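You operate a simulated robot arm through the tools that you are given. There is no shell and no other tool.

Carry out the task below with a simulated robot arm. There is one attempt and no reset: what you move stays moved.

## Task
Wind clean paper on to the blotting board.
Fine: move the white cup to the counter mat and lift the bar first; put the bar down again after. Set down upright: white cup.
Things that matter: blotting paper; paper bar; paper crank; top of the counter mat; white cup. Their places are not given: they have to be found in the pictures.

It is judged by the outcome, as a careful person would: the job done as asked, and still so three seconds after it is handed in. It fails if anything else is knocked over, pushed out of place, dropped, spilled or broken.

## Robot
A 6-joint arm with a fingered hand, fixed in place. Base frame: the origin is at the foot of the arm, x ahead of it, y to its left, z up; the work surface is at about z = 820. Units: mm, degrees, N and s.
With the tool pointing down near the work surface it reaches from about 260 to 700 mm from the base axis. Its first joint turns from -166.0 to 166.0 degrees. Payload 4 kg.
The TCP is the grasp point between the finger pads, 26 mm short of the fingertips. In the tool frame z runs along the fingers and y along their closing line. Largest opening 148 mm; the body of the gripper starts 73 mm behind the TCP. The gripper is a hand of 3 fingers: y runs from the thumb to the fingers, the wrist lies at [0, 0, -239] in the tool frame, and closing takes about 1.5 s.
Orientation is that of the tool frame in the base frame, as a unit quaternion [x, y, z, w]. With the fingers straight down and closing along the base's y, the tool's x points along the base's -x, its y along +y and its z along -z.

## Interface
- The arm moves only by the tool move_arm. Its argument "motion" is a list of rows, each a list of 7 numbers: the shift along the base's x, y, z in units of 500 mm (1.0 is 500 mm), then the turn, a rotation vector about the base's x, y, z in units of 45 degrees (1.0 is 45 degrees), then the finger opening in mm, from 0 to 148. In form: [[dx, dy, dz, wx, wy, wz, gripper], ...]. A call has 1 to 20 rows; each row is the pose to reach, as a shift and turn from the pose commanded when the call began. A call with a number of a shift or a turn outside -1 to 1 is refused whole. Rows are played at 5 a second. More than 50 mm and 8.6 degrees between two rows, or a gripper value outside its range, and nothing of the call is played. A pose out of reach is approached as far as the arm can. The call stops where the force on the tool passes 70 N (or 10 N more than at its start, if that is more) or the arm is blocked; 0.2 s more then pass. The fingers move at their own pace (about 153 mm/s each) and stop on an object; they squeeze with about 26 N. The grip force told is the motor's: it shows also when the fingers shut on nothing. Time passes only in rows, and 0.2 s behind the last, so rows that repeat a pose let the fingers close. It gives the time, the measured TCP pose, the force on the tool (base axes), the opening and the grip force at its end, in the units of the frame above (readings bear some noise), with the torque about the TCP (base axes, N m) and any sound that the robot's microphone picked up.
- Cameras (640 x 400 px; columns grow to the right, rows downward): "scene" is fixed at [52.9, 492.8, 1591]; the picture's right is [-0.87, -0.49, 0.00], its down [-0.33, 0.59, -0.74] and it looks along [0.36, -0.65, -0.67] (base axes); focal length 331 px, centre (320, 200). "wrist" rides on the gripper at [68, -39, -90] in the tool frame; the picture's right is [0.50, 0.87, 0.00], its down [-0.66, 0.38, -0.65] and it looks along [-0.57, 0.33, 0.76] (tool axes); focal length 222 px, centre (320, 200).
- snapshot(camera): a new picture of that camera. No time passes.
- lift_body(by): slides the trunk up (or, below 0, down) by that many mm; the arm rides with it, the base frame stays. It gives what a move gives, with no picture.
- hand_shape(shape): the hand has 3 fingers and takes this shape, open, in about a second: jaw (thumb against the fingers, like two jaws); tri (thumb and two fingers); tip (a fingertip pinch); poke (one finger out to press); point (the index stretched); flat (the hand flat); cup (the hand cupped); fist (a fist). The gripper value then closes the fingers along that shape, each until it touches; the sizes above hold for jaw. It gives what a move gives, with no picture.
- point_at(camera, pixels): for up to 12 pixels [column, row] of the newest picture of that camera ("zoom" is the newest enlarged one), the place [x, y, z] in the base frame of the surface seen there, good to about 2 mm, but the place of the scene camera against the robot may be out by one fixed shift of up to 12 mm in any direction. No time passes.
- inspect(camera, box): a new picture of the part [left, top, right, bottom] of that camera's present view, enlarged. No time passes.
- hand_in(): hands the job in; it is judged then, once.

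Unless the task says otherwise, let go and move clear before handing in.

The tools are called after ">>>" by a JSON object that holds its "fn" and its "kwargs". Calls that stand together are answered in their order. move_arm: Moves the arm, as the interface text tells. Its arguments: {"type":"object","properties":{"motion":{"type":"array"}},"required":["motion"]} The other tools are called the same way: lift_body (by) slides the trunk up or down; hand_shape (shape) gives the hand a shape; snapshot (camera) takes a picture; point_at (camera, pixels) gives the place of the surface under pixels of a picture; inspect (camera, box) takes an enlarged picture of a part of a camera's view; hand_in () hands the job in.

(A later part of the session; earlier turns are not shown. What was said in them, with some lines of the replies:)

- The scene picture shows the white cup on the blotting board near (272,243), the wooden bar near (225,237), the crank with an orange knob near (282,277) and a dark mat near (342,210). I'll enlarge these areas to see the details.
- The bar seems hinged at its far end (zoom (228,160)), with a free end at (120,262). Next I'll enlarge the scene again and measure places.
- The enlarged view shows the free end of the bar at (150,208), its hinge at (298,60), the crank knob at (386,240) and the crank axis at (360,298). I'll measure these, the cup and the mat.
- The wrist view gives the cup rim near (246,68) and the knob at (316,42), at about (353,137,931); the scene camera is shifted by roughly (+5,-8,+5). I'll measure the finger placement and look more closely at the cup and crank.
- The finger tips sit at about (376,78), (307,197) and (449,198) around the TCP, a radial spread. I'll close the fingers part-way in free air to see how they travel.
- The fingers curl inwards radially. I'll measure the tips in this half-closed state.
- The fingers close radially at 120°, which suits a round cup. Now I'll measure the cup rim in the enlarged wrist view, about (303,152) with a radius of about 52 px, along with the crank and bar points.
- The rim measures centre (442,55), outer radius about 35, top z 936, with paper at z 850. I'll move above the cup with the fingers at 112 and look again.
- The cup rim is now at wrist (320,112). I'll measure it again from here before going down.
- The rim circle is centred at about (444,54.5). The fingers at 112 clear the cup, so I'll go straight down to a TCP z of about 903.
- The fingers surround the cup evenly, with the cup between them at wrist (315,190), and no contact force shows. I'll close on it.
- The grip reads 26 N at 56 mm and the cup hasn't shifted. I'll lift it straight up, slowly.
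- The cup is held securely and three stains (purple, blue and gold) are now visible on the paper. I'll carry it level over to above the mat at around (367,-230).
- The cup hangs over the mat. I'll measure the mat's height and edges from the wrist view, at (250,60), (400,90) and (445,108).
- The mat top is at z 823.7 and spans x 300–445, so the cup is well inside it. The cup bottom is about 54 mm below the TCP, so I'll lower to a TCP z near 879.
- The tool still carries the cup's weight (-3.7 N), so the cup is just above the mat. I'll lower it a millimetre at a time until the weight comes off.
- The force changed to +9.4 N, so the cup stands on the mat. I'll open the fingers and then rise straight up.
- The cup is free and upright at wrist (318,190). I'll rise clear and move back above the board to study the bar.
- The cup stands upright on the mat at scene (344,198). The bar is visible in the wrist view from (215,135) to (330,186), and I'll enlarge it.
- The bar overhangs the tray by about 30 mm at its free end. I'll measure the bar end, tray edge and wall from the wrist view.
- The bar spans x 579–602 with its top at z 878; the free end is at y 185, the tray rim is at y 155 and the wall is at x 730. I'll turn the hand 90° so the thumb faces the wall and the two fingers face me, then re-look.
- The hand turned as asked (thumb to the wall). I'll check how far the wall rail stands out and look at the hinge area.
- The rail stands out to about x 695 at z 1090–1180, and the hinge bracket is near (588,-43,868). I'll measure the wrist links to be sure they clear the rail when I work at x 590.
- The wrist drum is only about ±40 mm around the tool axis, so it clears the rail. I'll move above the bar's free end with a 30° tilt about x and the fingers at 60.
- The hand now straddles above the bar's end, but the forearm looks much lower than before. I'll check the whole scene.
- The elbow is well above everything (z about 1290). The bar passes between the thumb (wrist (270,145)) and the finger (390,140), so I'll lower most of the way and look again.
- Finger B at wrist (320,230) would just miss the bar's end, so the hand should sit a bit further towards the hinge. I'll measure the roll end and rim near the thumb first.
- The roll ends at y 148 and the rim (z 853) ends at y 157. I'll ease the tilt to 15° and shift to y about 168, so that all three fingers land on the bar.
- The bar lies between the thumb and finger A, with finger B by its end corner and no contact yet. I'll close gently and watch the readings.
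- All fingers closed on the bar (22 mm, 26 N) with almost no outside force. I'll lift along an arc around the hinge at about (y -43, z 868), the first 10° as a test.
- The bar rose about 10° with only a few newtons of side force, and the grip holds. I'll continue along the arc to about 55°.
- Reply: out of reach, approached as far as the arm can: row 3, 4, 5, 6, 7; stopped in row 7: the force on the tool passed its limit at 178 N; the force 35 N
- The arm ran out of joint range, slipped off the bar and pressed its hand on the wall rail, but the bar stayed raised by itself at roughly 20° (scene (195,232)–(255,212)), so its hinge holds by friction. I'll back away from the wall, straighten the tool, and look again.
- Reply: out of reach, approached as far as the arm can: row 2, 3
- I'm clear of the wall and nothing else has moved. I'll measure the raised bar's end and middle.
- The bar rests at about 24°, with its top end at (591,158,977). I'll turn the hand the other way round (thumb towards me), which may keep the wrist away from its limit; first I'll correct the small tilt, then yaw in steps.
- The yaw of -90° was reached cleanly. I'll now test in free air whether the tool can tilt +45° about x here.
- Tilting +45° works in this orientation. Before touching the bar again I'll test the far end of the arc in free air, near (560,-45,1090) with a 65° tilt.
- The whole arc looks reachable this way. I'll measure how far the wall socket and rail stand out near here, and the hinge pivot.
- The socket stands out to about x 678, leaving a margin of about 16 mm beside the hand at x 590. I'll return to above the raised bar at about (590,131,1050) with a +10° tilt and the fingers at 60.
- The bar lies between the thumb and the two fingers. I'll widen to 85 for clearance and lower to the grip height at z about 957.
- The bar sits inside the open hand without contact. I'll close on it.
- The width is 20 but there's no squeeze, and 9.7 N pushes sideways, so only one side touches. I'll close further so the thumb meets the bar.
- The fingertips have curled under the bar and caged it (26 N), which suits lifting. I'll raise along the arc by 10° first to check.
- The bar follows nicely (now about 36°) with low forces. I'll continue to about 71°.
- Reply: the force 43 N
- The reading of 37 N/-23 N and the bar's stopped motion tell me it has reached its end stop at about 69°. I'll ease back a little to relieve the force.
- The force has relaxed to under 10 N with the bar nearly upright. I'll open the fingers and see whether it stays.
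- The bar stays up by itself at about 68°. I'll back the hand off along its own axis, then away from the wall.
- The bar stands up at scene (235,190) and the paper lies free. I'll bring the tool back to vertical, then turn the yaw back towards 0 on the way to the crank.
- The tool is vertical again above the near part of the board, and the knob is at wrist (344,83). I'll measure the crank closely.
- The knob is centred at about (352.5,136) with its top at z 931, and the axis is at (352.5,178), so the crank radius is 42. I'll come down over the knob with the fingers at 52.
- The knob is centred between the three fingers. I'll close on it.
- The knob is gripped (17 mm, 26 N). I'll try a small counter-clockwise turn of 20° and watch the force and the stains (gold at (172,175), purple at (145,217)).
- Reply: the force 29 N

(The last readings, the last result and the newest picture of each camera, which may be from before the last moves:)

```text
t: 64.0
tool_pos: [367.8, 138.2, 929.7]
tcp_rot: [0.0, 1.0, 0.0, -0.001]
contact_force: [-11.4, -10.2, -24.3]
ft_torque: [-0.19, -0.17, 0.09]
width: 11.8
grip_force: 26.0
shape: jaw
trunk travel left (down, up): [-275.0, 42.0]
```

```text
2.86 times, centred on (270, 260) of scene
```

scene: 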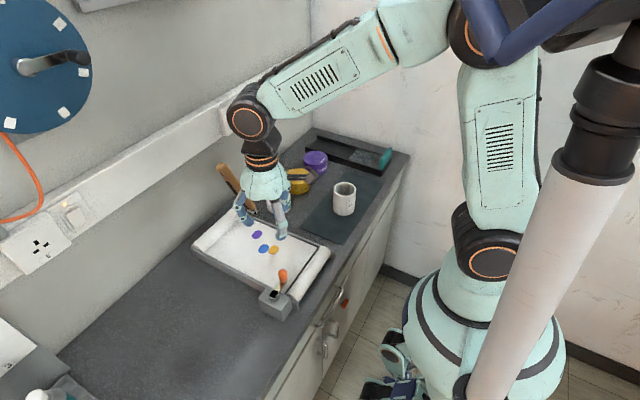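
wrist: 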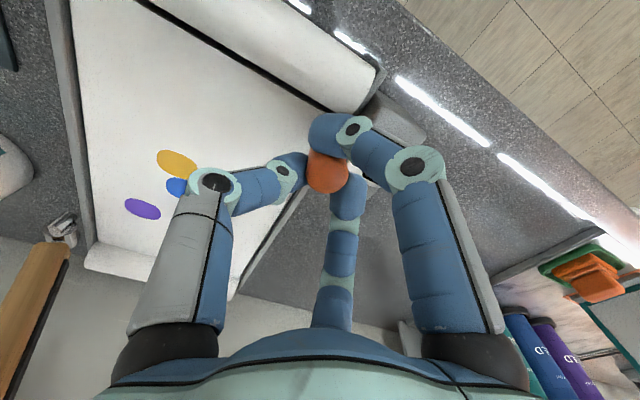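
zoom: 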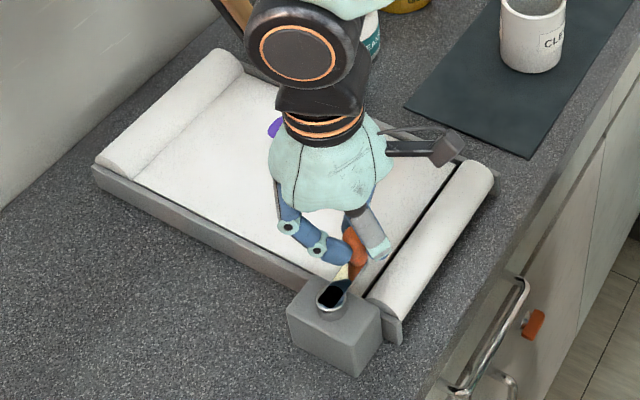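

The crank resisted: the fingers slid across the knob and the stains didn't move, so counter-clockwise is likely the wrong way. I'll open, re-centre on the knob and measure it.

>>> {"fn": "move_arm", "kwargs": {"motion": [[0, 0, 0, 0, 0, 0, 25], [-0.008, -0.001, 0, 0, 0, 0, 40], [-0.018, -0.002, 0, 0, 0, 0, 52], [-0.0287, -0.0051, 0, 0, 0, 0, 52], [-0.0287, -0.0051, 0, 0, 0, 0, 52]]}}

>>> {"fn": "snapshot", "kwargs": {"camera": "wrist"}}

>>> {"fn": "inspect", "kwargs": {"camera": "scene", "box": [190, 190, 350, 330]}}

```text
t: 65.2
tool_pos: [352.9, 137.6, 931.5]
tcp_rot: [0.001, 1.0, 0.0, 0.0]
contact_force: [0.1, -0.3, 0.0]
ft_torque: [-0.04, -0.01, 0.02]
width: 51.3
grip_force: 0.1
shape: jaw
trunk travel left (down, up): [-275.0, 42.0]
```

```text
taken
```

wrist: 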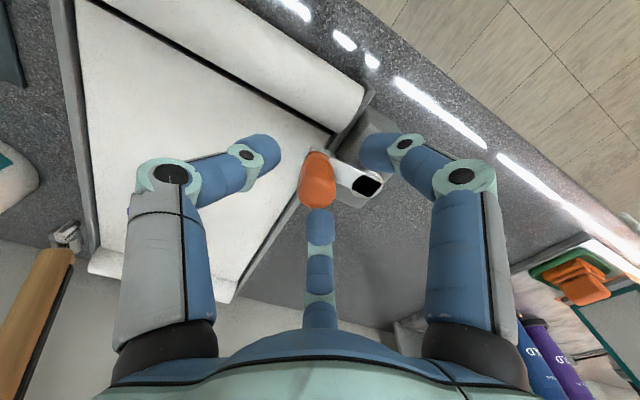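

```text
2.86 times, centred on (270, 260) of scene
```

zoom: 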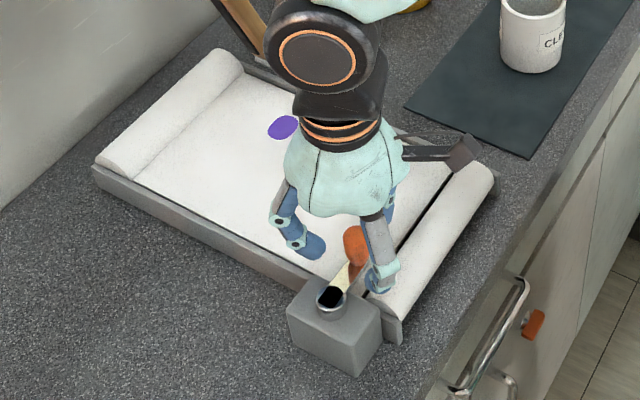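

The knob returned to its place and the stains are unchanged. I'll lower 4 mm for a firmer hold, close again, and try clockwise.

>>> {"fn": "move_arm", "kwargs": {"motion": [[0, -0.001, -0.009, 0, 0, 0, 45], [0, -0.001, -0.009, 0, 0, 0, 30], [0, -0.001, -0.009, 0, 0, 0, 18], [0, -0.001, -0.009, 0, 0, 0, 10], [0, -0.001, -0.009, 0, 0, 0, 10], [0, -0.001, -0.009, 0, 0, 0, 10]]}}

>>> {"fn": "move_arm", "kwargs": {"motion": [[-0.0073, 0.0003, 0, 0, 0, 0, 10], [-0.0146, 0.0013, 0, 0, 0, 0, 10], [-0.0217, 0.0029, 0, 0, 0, 0, 10], [-0.0287, 0.0051, 0, 0, 0, 0, 10], [-0.0287, 0.0051, 0, 0, 0, 0, 10]]}}

>>> {"fn": "snapshot", "kwargs": {"camera": "wrist"}}

>>> {"fn": "inspect", "kwargs": {"camera": "scene", "box": [190, 190, 350, 330]}}

```text
t: 66.6
tool_pos: [354.4, 137.0, 926.8]
tcp_rot: [0.001, 1.0, 0.001, -0.001]
contact_force: [-0.2, 0.7, -6.0]
ft_torque: [-0.01, 0.02, 0.04]
width: 17.5
grip_force: 26.2
shape: jaw
trunk travel left (down, up): [-275.0, 42.0]
```

```text
t: 67.8
tool_pos: [338.2, 139.8, 926.6]
tcp_rot: [0.001, 1.0, 0.0, -0.001]
contact_force: [0.6, 1.4, 3.8]
ft_torque: [0.03, -0.04, -0.02]
width: 17.0
grip_force: 26.7
shape: jaw
trunk travel left (down, up): [-275.0, 42.0]
```

```text
taken
```

wrist: 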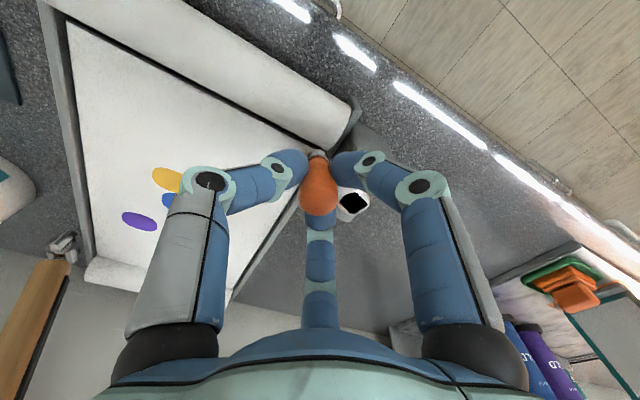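

```text
2.86 times, centred on (270, 260) of scene
```

zoom: 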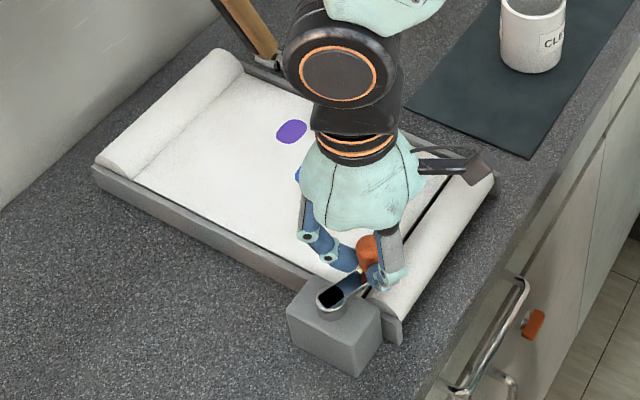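

Clockwise turns freely (forces under 5 N) and the purple stain moved from zoom (282,127) to (291,132), towards the near roll. I'll continue clockwise by half a turn.

>>> {"fn": "move_arm", "kwargs": {"motion": [[-0.0195, 0.0101, 0, 0, 0, 0, 10], [-0.0356, 0.0249, 0, 0, 0, 0, 10], [-0.0474, 0.0434, 0, 0, 0, 0, 10], [-0.054, 0.0644, 0, 0, 0, 0, 10], [-0.055, 0.0863, 0, 0, 0, 0, 10], [-0.0502, 0.1077, 0, 0, 0, 0, 10], [-0.0401, 0.1271, 0, 0, 0, 0, 10], [-0.0253, 0.1433, 0, 0, 0, 0, 10], [-0.0068, 0.1551, 0, 0, 0, 0, 10], [0.0141, 0.1617, 0, 0, 0, 0, 10], [0.036, 0.1626, 0, 0, 0, 0, 10], [0.0574, 0.1579, 0, 0, 0, 0, 10], [0.0574, 0.1579, 0, 0, 0, 0, 10]]}}

>>> {"fn": "snapshot", "kwargs": {"camera": "wrist"}}

>>> {"fn": "inspect", "kwargs": {"camera": "scene", "box": [190, 190, 350, 330]}}

```text
t: 70.6
tool_pos: [367.0, 217.8, 926.0]
tcp_rot: [0.001, 1.0, 0.0, 0.0]
contact_force: [0.1, 2.8, 4.4]
ft_torque: [0.01, 0.0, 0.01]
width: 17.5
grip_force: 25.8
shape: jaw
trunk travel left (down, up): [-275.0, 42.0]
```

```text
taken
```

wrist: 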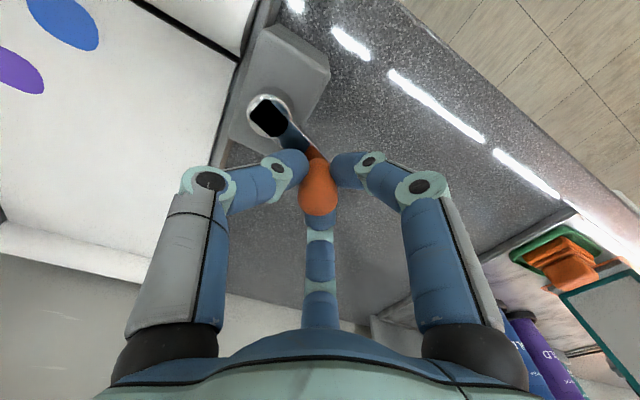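

```text
2.86 times, centred on (270, 260) of scene
```

zoom: 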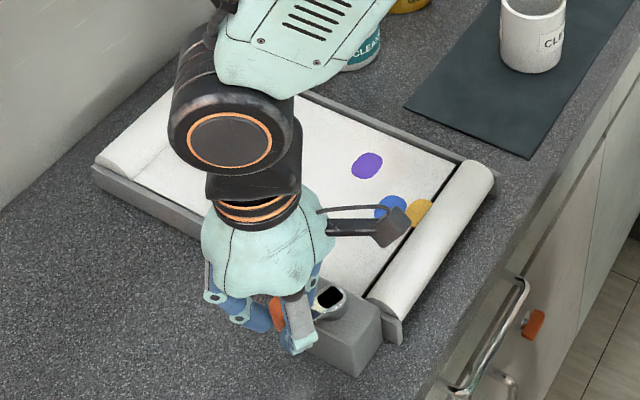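

The stains have moved well towards the near roll and turning is easy. I'll measure them to know how much further to wind.

>>> {"fn": "point_at", "kwargs": {"camera": "zoom", "pixels": [[367, 166], [352, 172], [382, 160], [390, 203], [418, 212], [425, 225], [452, 175], [400, 262], [200, 130], [140, 150], [160, 110], [440, 190]]}}

```text
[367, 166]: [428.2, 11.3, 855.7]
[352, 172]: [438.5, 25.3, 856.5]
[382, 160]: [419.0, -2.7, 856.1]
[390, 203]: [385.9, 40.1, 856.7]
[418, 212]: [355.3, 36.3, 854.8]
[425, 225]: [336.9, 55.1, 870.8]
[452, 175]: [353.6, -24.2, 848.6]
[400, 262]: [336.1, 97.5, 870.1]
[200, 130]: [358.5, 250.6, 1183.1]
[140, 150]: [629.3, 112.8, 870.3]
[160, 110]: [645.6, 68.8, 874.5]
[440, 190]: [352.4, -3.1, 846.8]
```

200° of turning moved the paper about 108 mm, and the purple stain's trailing edge is still about 95 mm from the near slot. I'll wind another half turn.

>>> {"fn": "move_arm", "kwargs": {"motion": [[0.0195, -0.0101, 0, 0, 0, 0, 10], [0.0356, -0.0249, 0, 0, 0, 0, 10], [0.0474, -0.0434, 0, 0, 0, 0, 10], [0.054, -0.0644, 0, 0, 0, 0, 10], [0.055, -0.0863, 0, 0, 0, 0, 10], [0.0502, -0.1077, 0, 0, 0, 0, 10], [0.0401, -0.1271, 0, 0, 0, 0, 10], [0.0253, -0.1433, 0, 0, 0, 0, 10], [0.0068, -0.1551, 0, 0, 0, 0, 10], [-0.0141, -0.1617, 0, 0, 0, 0, 10], [-0.036, -0.1626, 0, 0, 0, 0, 10], [-0.0574, -0.1579, 0, 0, 0, 0, 10], [-0.0574, -0.1579, 0, 0, 0, 0, 10]]}}

>>> {"fn": "snapshot", "kwargs": {"camera": "wrist"}}

>>> {"fn": "inspect", "kwargs": {"camera": "scene", "box": [190, 190, 350, 330]}}

```text
t: 73.4
tool_pos: [339.2, 139.8, 926.7]
tcp_rot: [0.001, 1.0, -0.001, 0.0]
contact_force: [0.8, 0.6, 0.8]
ft_torque: [-0.05, -0.05, -0.02]
width: 17.5
grip_force: 26.2
shape: jaw
trunk travel left (down, up): [-275.0, 42.0]
```

```text
taken
```

wrist: 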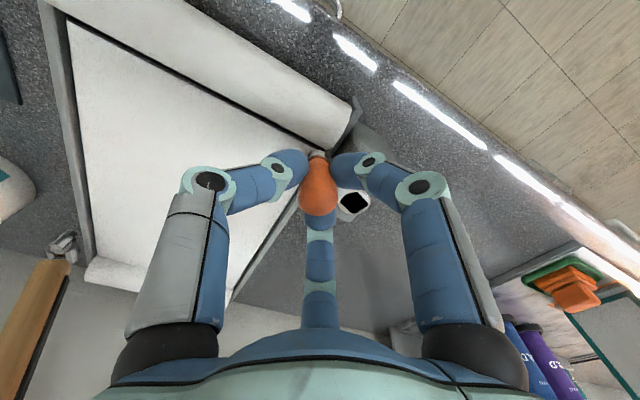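

```text
2.86 times, centred on (270, 260) of scene
```

zoom: 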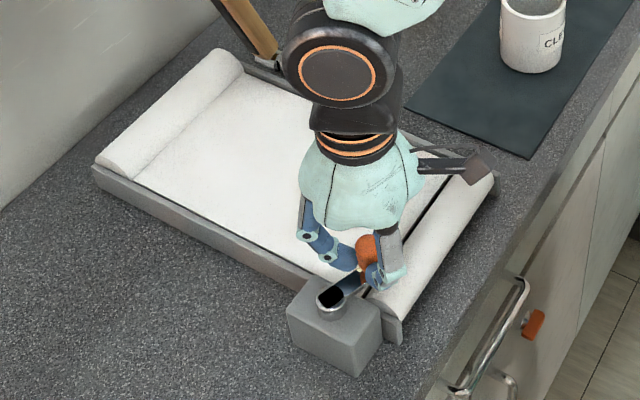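

No stain is visible on the paper now, but the last one is only just at the slot. I'll wind another 90° for margin.

>>> {"fn": "move_arm", "kwargs": {"motion": [[-0.0195, 0.0101, 0, 0, 0, 0, 10], [-0.0356, 0.0249, 0, 0, 0, 0, 10], [-0.0474, 0.0434, 0, 0, 0, 0, 10], [-0.054, 0.0644, 0, 0, 0, 0, 10], [-0.055, 0.0863, 0, 0, 0, 0, 10], [-0.0502, 0.1077, 0, 0, 0, 0, 10], [-0.0502, 0.1077, 0, 0, 0, 0, 10]]}}

>>> {"fn": "snapshot", "kwargs": {"camera": "wrist"}}

>>> {"fn": "inspect", "kwargs": {"camera": "scene", "box": [190, 190, 350, 330]}}

```text
t: 75.0
tool_pos: [313.8, 194.1, 925.7]
tcp_rot: [0.001, 1.0, 0.0, 0.0]
contact_force: [-2.6, 1.4, 4.8]
ft_torque: [-0.04, 0.04, 0.04]
width: 17.5
grip_force: 25.6
shape: jaw
trunk travel left (down, up): [-275.0, 42.0]
```

```text
taken
```

wrist: 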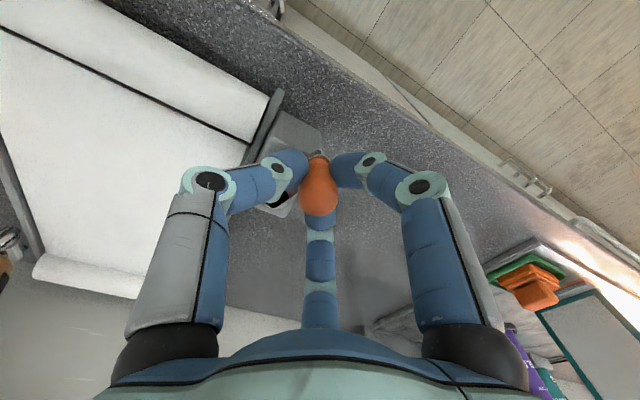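

```text
2.86 times, centred on (270, 260) of scene
```

zoom: 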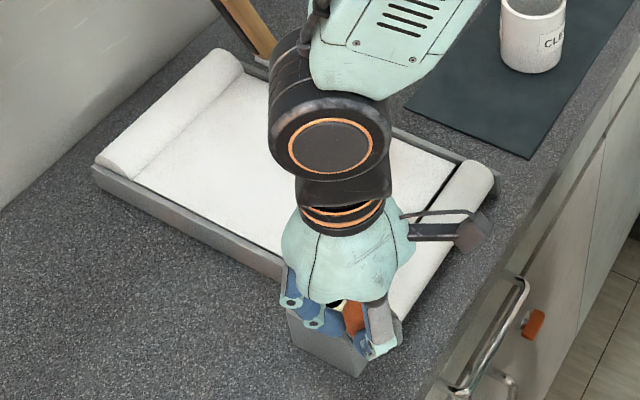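

The board looks clean from edge to edge. I'll release the knob and rise straight up.

>>> {"fn": "move_arm", "kwargs": {"motion": [[0, 0, 0, 0, 0, 0, 25], [0, 0, 0, 0, 0, 0, 40], [0, 0, 0, 0, 0, 0, 55], [0, 0, 0, 0, 0, 0, 55], [0, 0, 0.03, 0, 0, 0, 55], [0, 0, 0.09, 0, 0, 0, 55], [0, 0, 0.16, 0, 0, 0, 55], [0, 0, 0.24, 0, 0, 0, 55], [0, 0, 0.32, 0, 0, 0, 55], [0, 0, 0.4, 0, 0, 0, 55], [0, 0, 0.4, 0, 0, 0, 55]]}}

>>> {"fn": "snapshot", "kwargs": {"camera": "wrist"}}

>>> {"fn": "snapshot", "kwargs": {"camera": "scene"}}

```text
t: 77.4
tool_pos: [315.2, 192.4, 1125.7]
tcp_rot: [0.001, 1.0, 0.0, 0.0]
contact_force: [0.5, 0.1, -0.2]
ft_torque: [-0.01, -0.01, -0.03]
width: 54.7
grip_force: 0.0
shape: jaw
trunk travel left (down, up): [-275.0, 42.0]
```

```text
taken
```

wrist: 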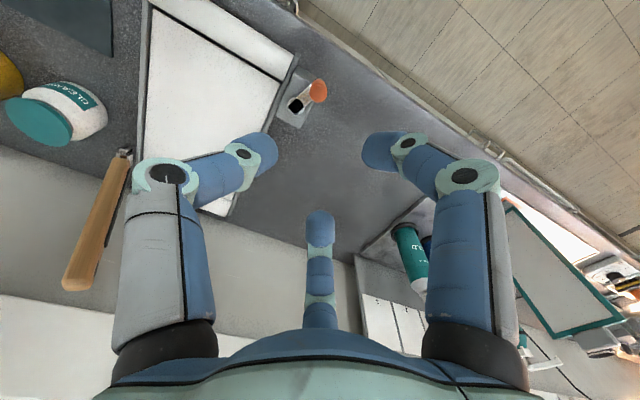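

```text
taken
```

scene: 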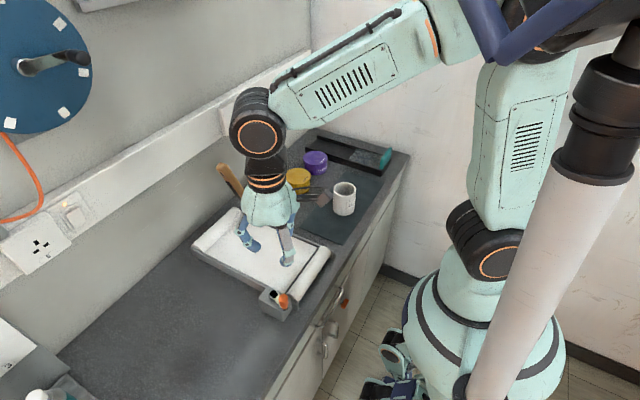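

The paper in view is clean and the knob is free. To lower the bar I'll push it down from above with closed fingertips; first I'll move round to its hinge side at about (500,-80,1150), clear of the bar's top.

>>> {"fn": "move_arm", "kwargs": {"motion": [[0.046, -0.068, 0.02, 0, 0, 0, 30], [0.093, -0.136, 0.04, 0, 0, 0, 10], [0.139, -0.204, 0.048, 0, 0, 0, 0], [0.185, -0.272, 0.048, 0, 0, 0, 0], [0.231, -0.34, 0.048, 0, 0, 0, 0], [0.278, -0.408, 0.048, 0, 0, 0, 0], [0.324, -0.476, 0.048, 0, 0, 0, 0], [0.37, -0.544, 0.048, 0, 0, 0, 0], [0.37, -0.544, 0.048, 0, 0, 0, 0]]}}

>>> {"fn": "snapshot", "kwargs": {"camera": "wrist"}}

>>> {"fn": "snapshot", "kwargs": {"camera": "scene"}}

```text
t: 79.4
tool_pos: [498.0, -79.2, 1150.0]
tcp_rot: [0.001, 1.0, 0.0, 0.0]
contact_force: [0.0, -0.3, -0.3]
ft_torque: [-0.02, -0.02, 0.0]
width: 0.0
grip_force: 25.9
shape: jaw
trunk travel left (down, up): [-275.0, 42.0]
```

```text
taken
```

wrist: 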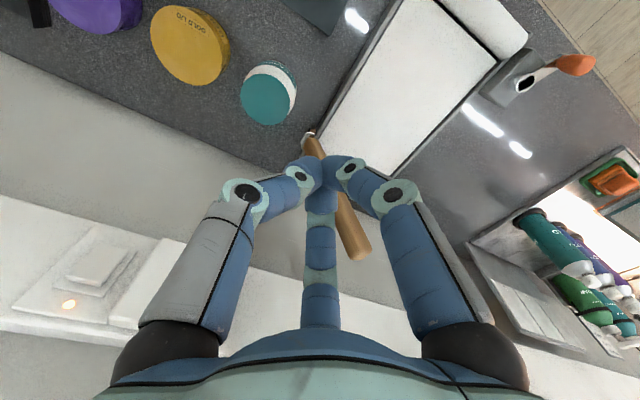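

```text
taken
```

scene: 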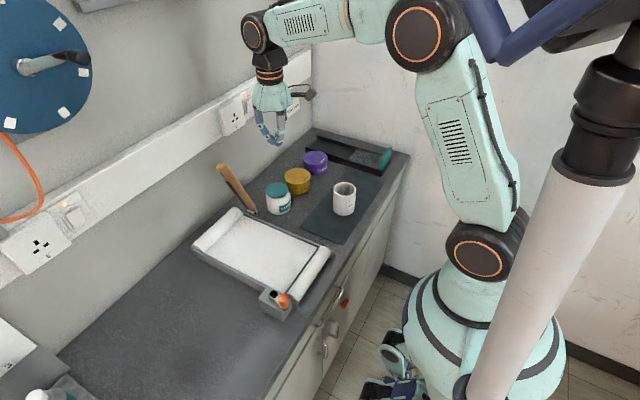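

The whole board shows clean paper in both views. I'll measure the raised bar's position for the push.

>>> {"fn": "point_at", "kwargs": {"camera": "wrist", "pixels": [[352, 240], [355, 250], [348, 225], [345, 210], [315, 150], [310, 140], [358, 240], [346, 245]]}}

>>> {"fn": "point_at", "kwargs": {"camera": "scene", "pixels": [[221, 168], [222, 172], [230, 182], [240, 195], [250, 208], [228, 176], [225, 178], [252, 213]]}}

>>> {"fn": "inspect", "kwargs": {"camera": "scene", "box": [190, 130, 310, 250]}}

```text
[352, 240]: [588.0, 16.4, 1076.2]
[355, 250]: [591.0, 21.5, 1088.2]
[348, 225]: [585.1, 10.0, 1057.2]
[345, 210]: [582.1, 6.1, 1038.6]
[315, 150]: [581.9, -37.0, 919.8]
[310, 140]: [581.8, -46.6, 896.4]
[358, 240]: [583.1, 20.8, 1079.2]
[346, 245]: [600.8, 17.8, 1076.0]
```

```text
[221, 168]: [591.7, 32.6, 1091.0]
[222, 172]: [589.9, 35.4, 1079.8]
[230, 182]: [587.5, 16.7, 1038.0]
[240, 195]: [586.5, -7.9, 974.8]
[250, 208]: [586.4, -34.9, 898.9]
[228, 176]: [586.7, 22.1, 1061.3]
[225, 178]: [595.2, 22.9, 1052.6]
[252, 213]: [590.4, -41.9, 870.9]
```

```text
3.33 times, centred on (250, 190) of scene
```

zoom: 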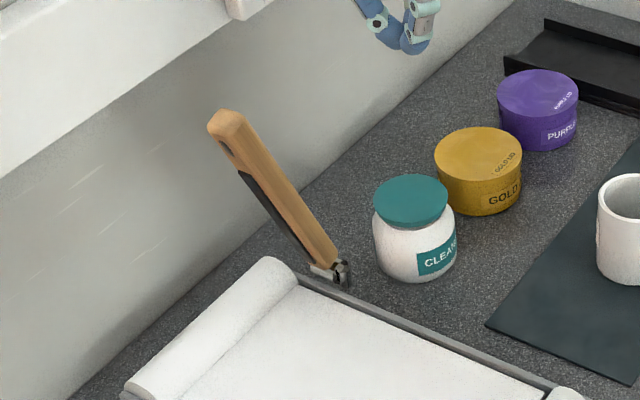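

The bar stands at about 70.5°, its upper face passing (6,1039) and (16,1076) in y,z. I'll place the closed fingertips just behind it at about (590,-45,1072).

>>> {"fn": "move_arm", "kwargs": {"motion": [[0.046, 0, -0.02, 0, 0, 0, 0], [0.1, 0.01, -0.06, 0, 0, 0, 0], [0.15, 0.03, -0.1, 0, 0, 0, 0], [0.184, 0.05, -0.135, 0, 0, 0, 0], [0.184, 0.068, -0.156, 0, 0, 0, 0], [0.184, 0.068, -0.156, 0, 0, 0, 0]]}}

>>> {"fn": "snapshot", "kwargs": {"camera": "wrist"}}

>>> {"fn": "inspect", "kwargs": {"camera": "scene", "box": [170, 90, 310, 230]}}

```text
t: 80.8
tool_pos: [589.9, -44.7, 1072.4]
tcp_rot: [0.001, 1.0, 0.0, 0.001]
contact_force: [0.2, 0.7, 0.5]
ft_torque: [-0.02, -0.01, 0.01]
width: 0.0
grip_force: 26.3
shape: jaw
trunk travel left (down, up): [-275.0, 42.0]
```

```text
taken
```

wrist: 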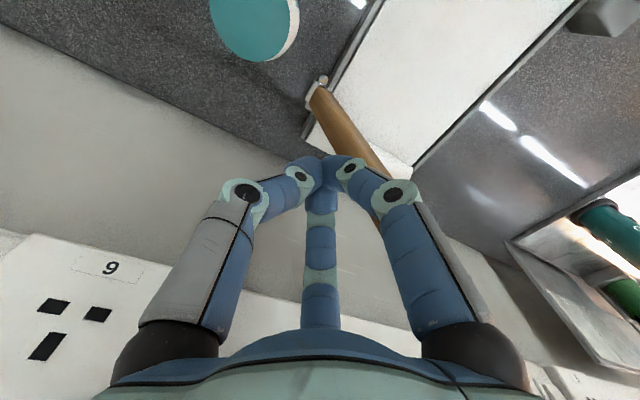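

```text
2.86 times, centred on (240, 160) of scene
```

zoom: 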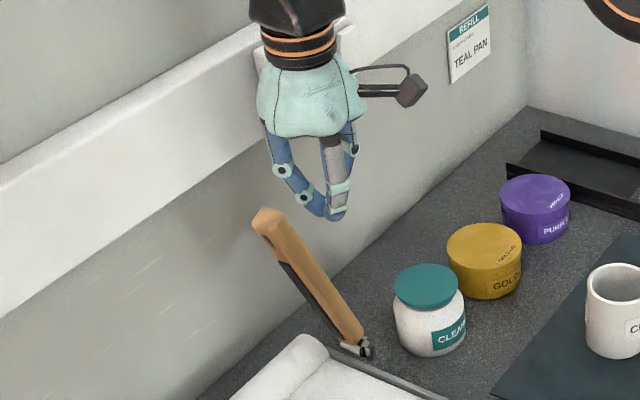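

The fingertips are behind the bar with a gap and no contact. I'll push it forward-down along the arc to about 55° and check.

>>> {"fn": "move_arm", "kwargs": {"motion": [[0, 0.036, 0, 0, 0, 0, 0], [0, 0.072, 0, 0, 0, 0, 0], [0, 0.091, -0.005, 0, 0, 0, 0], [0, 0.109, -0.0096, 0, 0, 0, 0], [0, 0.126, -0.015, 0, 0, 0, 0], [0, 0.142, -0.0208, 0, 0, 0, 0], [0, 0.158, -0.0275, 0, 0, 0, 0], [0, 0.173, -0.0348, 0, 0, 0, 0], [0, 0.173, -0.0348, 0, 0, 0, 0]]}}

>>> {"fn": "snapshot", "kwargs": {"camera": "wrist"}}

>>> {"fn": "inspect", "kwargs": {"camera": "scene", "box": [170, 90, 310, 230]}}

```text
t: 82.8
tool_pos: [590.7, 42.1, 1054.8]
tcp_rot: [0.001, 1.0, 0.001, 0.0]
contact_force: [-0.2, 0.1, 0.2]
ft_torque: [0.02, 0.02, 0.02]
width: 0.0
grip_force: 25.7
shape: jaw
trunk travel left (down, up): [-275.0, 42.0]
```

```text
taken
```

wrist: 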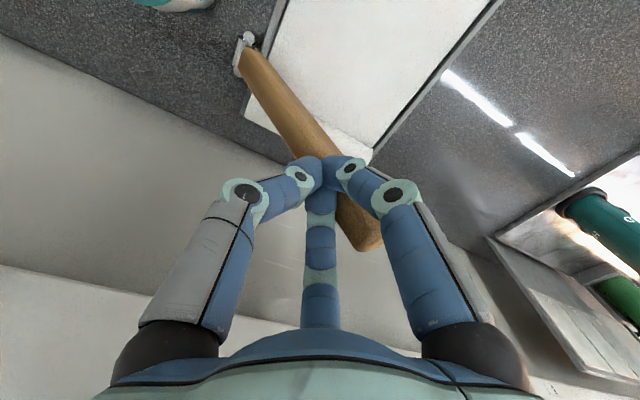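

```text
2.86 times, centred on (240, 160) of scene
```

zoom: 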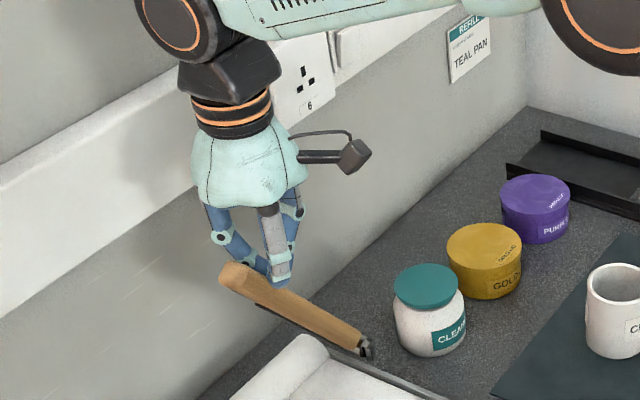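

The bar has gone down with the fingertips still against it and hardly any force. I'll check its angle.

>>> {"fn": "point_at", "kwargs": {"camera": "wrist", "pixels": [[265, 75], [290, 110], [315, 145], [350, 215], [365, 238], [360, 225]]}}

>>> {"fn": "point_at", "kwargs": {"camera": "zoom", "pixels": [[235, 268], [230, 285], [300, 310], [340, 330], [355, 340], [280, 300]]}}

```text
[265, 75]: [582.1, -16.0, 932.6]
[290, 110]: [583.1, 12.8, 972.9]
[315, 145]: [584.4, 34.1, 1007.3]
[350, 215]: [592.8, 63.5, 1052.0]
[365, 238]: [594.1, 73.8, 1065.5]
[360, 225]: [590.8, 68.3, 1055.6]
```

```text
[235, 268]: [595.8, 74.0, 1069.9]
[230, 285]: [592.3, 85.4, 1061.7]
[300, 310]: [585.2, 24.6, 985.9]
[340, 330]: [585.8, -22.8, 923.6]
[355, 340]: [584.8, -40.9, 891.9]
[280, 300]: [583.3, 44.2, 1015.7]
```

The bar is at about 55.6°, exactly as planned. I'll continue pushing down to about 20°.

>>> {"fn": "move_arm", "kwargs": {"motion": [[0, 0.0302, -0.0164, 0, 0, 0, 0], [0, 0.0588, -0.0356, 0, 0, 0, 0], [0, 0.0856, -0.0574, 0, 0, 0, 0], [0, 0.1104, -0.0812, 0, 0, 0, 0], [0, 0.133, -0.1072, 0, 0, 0, 0], [0, 0.1532, -0.135, 0, 0, 0, 0], [0, 0.171, -0.1644, 0, 0, 0, 0], [0, 0.171, -0.1644, 0, 0, 0, 0]]}}

>>> {"fn": "snapshot", "kwargs": {"camera": "wrist"}}

>>> {"fn": "inspect", "kwargs": {"camera": "scene", "box": [150, 120, 310, 280]}}

```text
t: 84.6
tool_pos: [588.8, 126.8, 971.8]
tcp_rot: [0.0, 1.0, 0.0, 0.0]
contact_force: [-0.5, -1.1, 0.2]
ft_torque: [-0.01, 0.0, 0.0]
width: 0.0
grip_force: 26.0
shape: jaw
trunk travel left (down, up): [-275.0, 42.0]
```

```text
taken
```

wrist: 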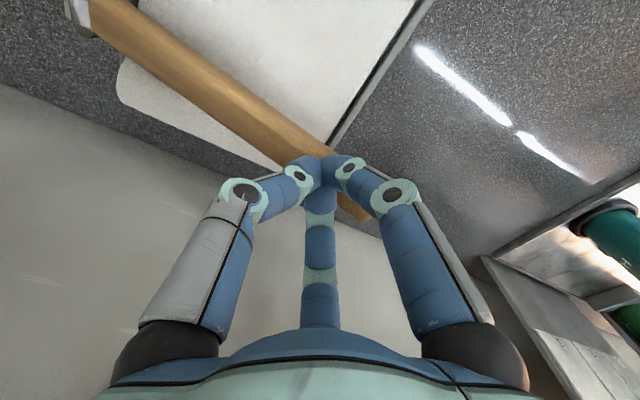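

```text
2.50 times, centred on (230, 200) of scene
```

zoom: 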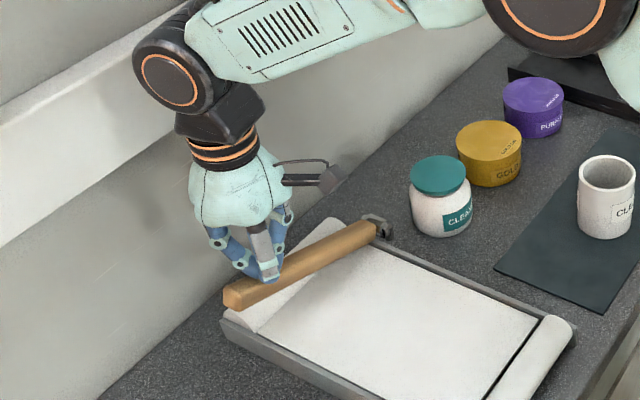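

The bar is at about 20° and still follows the fingertips. I'll lower it more slowly to the board.

>>> {"fn": "move_arm", "kwargs": {"motion": [[0, 0.008, -0.0154, 0, 0, 0, 0], [0, 0.0154, -0.0308, 0, 0, 0, 0], [0, 0.0218, -0.0468, 0, 0, 0, 0], [0, 0.0276, -0.063, 0, 0, 0, 0], [0, 0.0326, -0.0794, 0, 0, 0, 0], [0, 0.0372, -0.096, 0, 0, 0, 0], [0, 0.0395, -0.106, 0, 0, 0, 0], [0, 0.0416, -0.1162, 0, 0, 0, 0], [0, 0.043, -0.123, 0, 0, 0, 0], [0, 0.0438, -0.1298, 0, 0, 0, 0], [0, 0.0438, -0.1298, 0, 0, 0, 0]]}}

>>> {"fn": "snapshot", "kwargs": {"camera": "wrist"}}

>>> {"fn": "inspect", "kwargs": {"camera": "scene", "box": [150, 150, 310, 310]}}

```text
t: 87.0
tool_pos: [590.8, 148.7, 906.2]
tcp_rot: [0.002, 1.0, 0.0, 0.001]
contact_force: [0.4, -0.4, 0.6]
ft_torque: [0.01, 0.01, -0.01]
width: 0.1
grip_force: 25.8
shape: jaw
trunk travel left (down, up): [-275.0, 42.0]
```

```text
taken
```

wrist: 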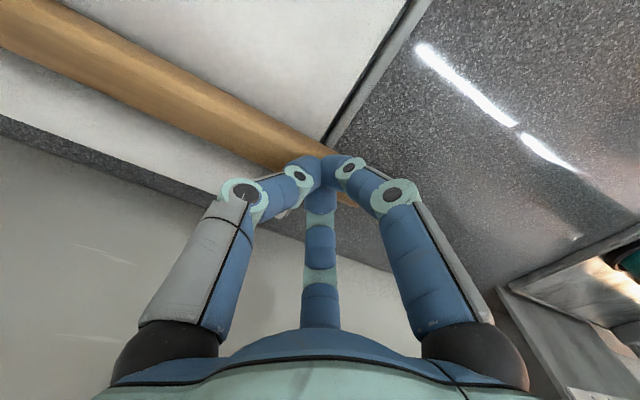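

```text
2.50 times, centred on (230, 230) of scene
```

zoom: 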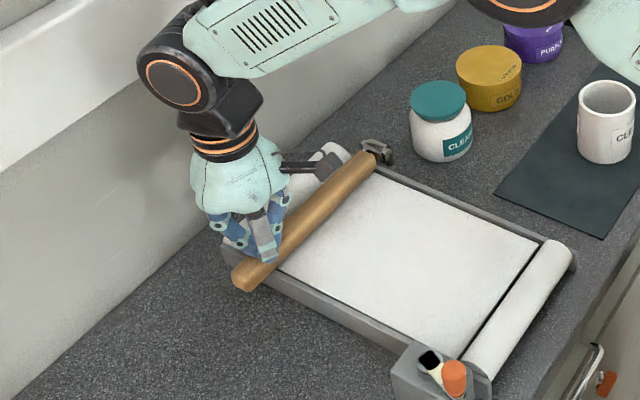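

The bar is nearly down with no force yet. I'll press gently a few millimetres more to feel the board.

>>> {"fn": "move_arm", "kwargs": {"motion": [[0, 0, -0.003, 0, 0, 0, 0], [0, 0, -0.006, 0, 0, 0, 0], [0, 0, -0.006, 0, 0, 0, 0]]}}

>>> {"fn": "point_at", "kwargs": {"camera": "zoom", "pixels": [[245, 272], [320, 205], [360, 165], [300, 220], [235, 280]]}}

```text
t: 87.8
tool_pos: [591.1, 149.6, 904.5]
tcp_rot: [0.001, 1.0, 0.0, 0.0]
contact_force: [-0.1, 0.0, 1.1]
ft_torque: [0.01, -0.03, -0.03]
width: 0.0
grip_force: 26.1
shape: jaw
trunk travel left (down, up): [-275.0, 42.0]
```

```text
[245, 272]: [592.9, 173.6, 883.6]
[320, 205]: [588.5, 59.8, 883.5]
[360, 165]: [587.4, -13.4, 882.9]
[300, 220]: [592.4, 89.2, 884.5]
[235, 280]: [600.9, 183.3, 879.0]
```

The bar reads level along its length (z 883 in the scene frame, as at the start). I'll press 2 mm more to confirm it's seated.

>>> {"fn": "move_arm", "kwargs": {"motion": [[0, 0, -0.002, 0, 0, 0, 0], [0, 0, -0.004, 0, 0, 0, 0], [0, 0, -0.004, 0, 0, 0, 0]]}}

```text
t: 88.6
tool_pos: [591.2, 148.7, 903.8]
tcp_rot: [0.0, 1.0, 0.001, 0.002]
contact_force: [-1.1, 1.3, 15.4]
ft_torque: [0.07, 0.03, -0.04]
width: 0.0
grip_force: 26.1
shape: jaw
trunk travel left (down, up): [-275.0, 42.0]
```

15 N of reaction confirms the bar is seated. I'll rise straight up and move clear back near the start pose.

>>> {"fn": "move_arm", "kwargs": {"motion": [[0, 0, 0.02, 0, 0, 0, 0], [0, 0, 0.07, 0, 0, 0, 0], [0, 0, 0.14, 0, 0, 0, 0], [0, 0, 0.22, 0, 0, 0, 0], [0, 0, 0.3, 0, 0, 0, 0], [-0.06, 0, 0.37, 0, 0, 0, 10], [-0.13, 0, 0.43, 0, 0, 0, 30], [-0.2, 0.01, 0.5, 0, 0, 0, 60], [-0.27, 0.02, 0.56, 0, 0, 0, 90], [-0.34, 0.025, 0.62, 0, 0, 0, 120], [-0.41, 0.025, 0.67, 0, 0, 0, 120], [-0.41, 0.025, 0.67, 0, 0, 0, 120]]}}

>>> {"fn": "snapshot", "kwargs": {"camera": "scene"}}

>>> {"fn": "snapshot", "kwargs": {"camera": "wrist"}}

>>> {"fn": "inspect", "kwargs": {"camera": "scene", "box": [180, 130, 420, 330]}}

```text
t: 91.2
tool_pos: [386.1, 163.4, 1236.3]
tcp_rot: [0.001, 1.0, 0.0, -0.001]
contact_force: [-0.2, 0.3, -0.1]
ft_torque: [0.0, -0.03, 0.01]
width: 119.9
grip_force: 0.2
shape: jaw
trunk travel left (down, up): [-275.0, 42.0]
```

```text
taken
```

scene: 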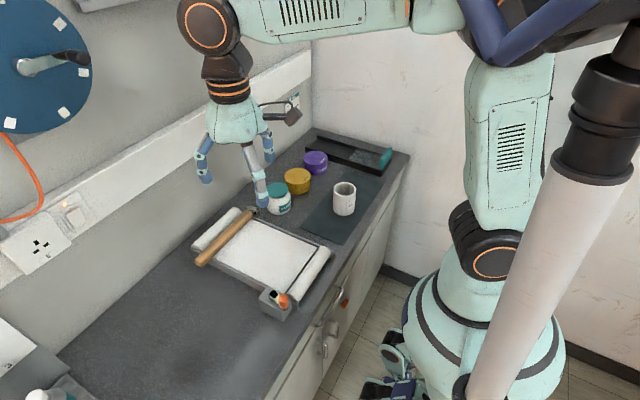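

```text
taken
```

wrist: 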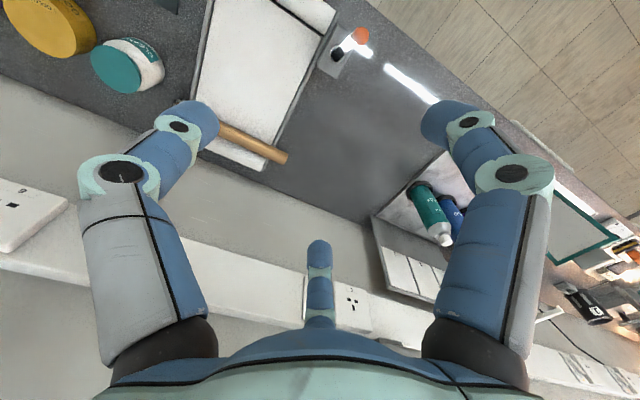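

```text
2.00 times, centred on (300, 230) of scene
```

zoom: 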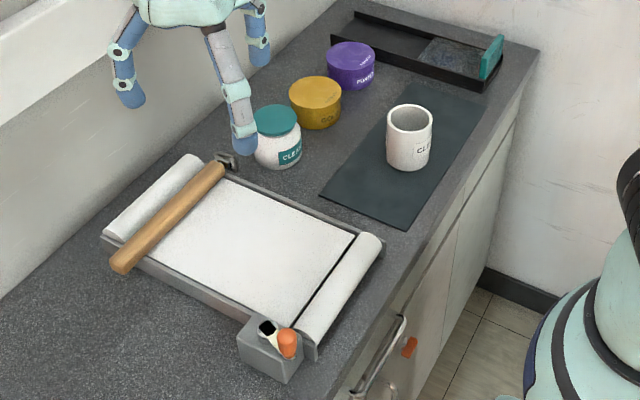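

The pictures show clean paper over the whole board (scene zoom (260,245)) and the bar back down as at the start ((120,262)–(215,170)). The white cup stands upright on the mat (410,138), the jars haven't moved, and the arm is clear, so I'm handing in.

>>> {"fn": "hand_in", "kwargs": {}}

```text
The job is handed in.
```

The blotting board now shows clean paper from edge to edge. The white cup stands upright on the counter mat, and the paper bar is back down flat. The jars and everything else on the counter look unmoved in the last pictures. The arm is clear and the job is handed in; I haven't seen the judging result.

- **Bar lift:** my first attempt ran the arm out of joint range. The hand slipped off the bar and bumped the wall rail (178 N) before the safety stop. I saw no damage in the pictures. The bar stayed up by friction, so I turned the hand round and finished the lift.
- **Crank:** counter-clockwise was blocked, so I wound about 1¼ turns clockwise. That carried the purple, blue and gold stains off the board towards the near roll, so the crank knob now rests in a different position.
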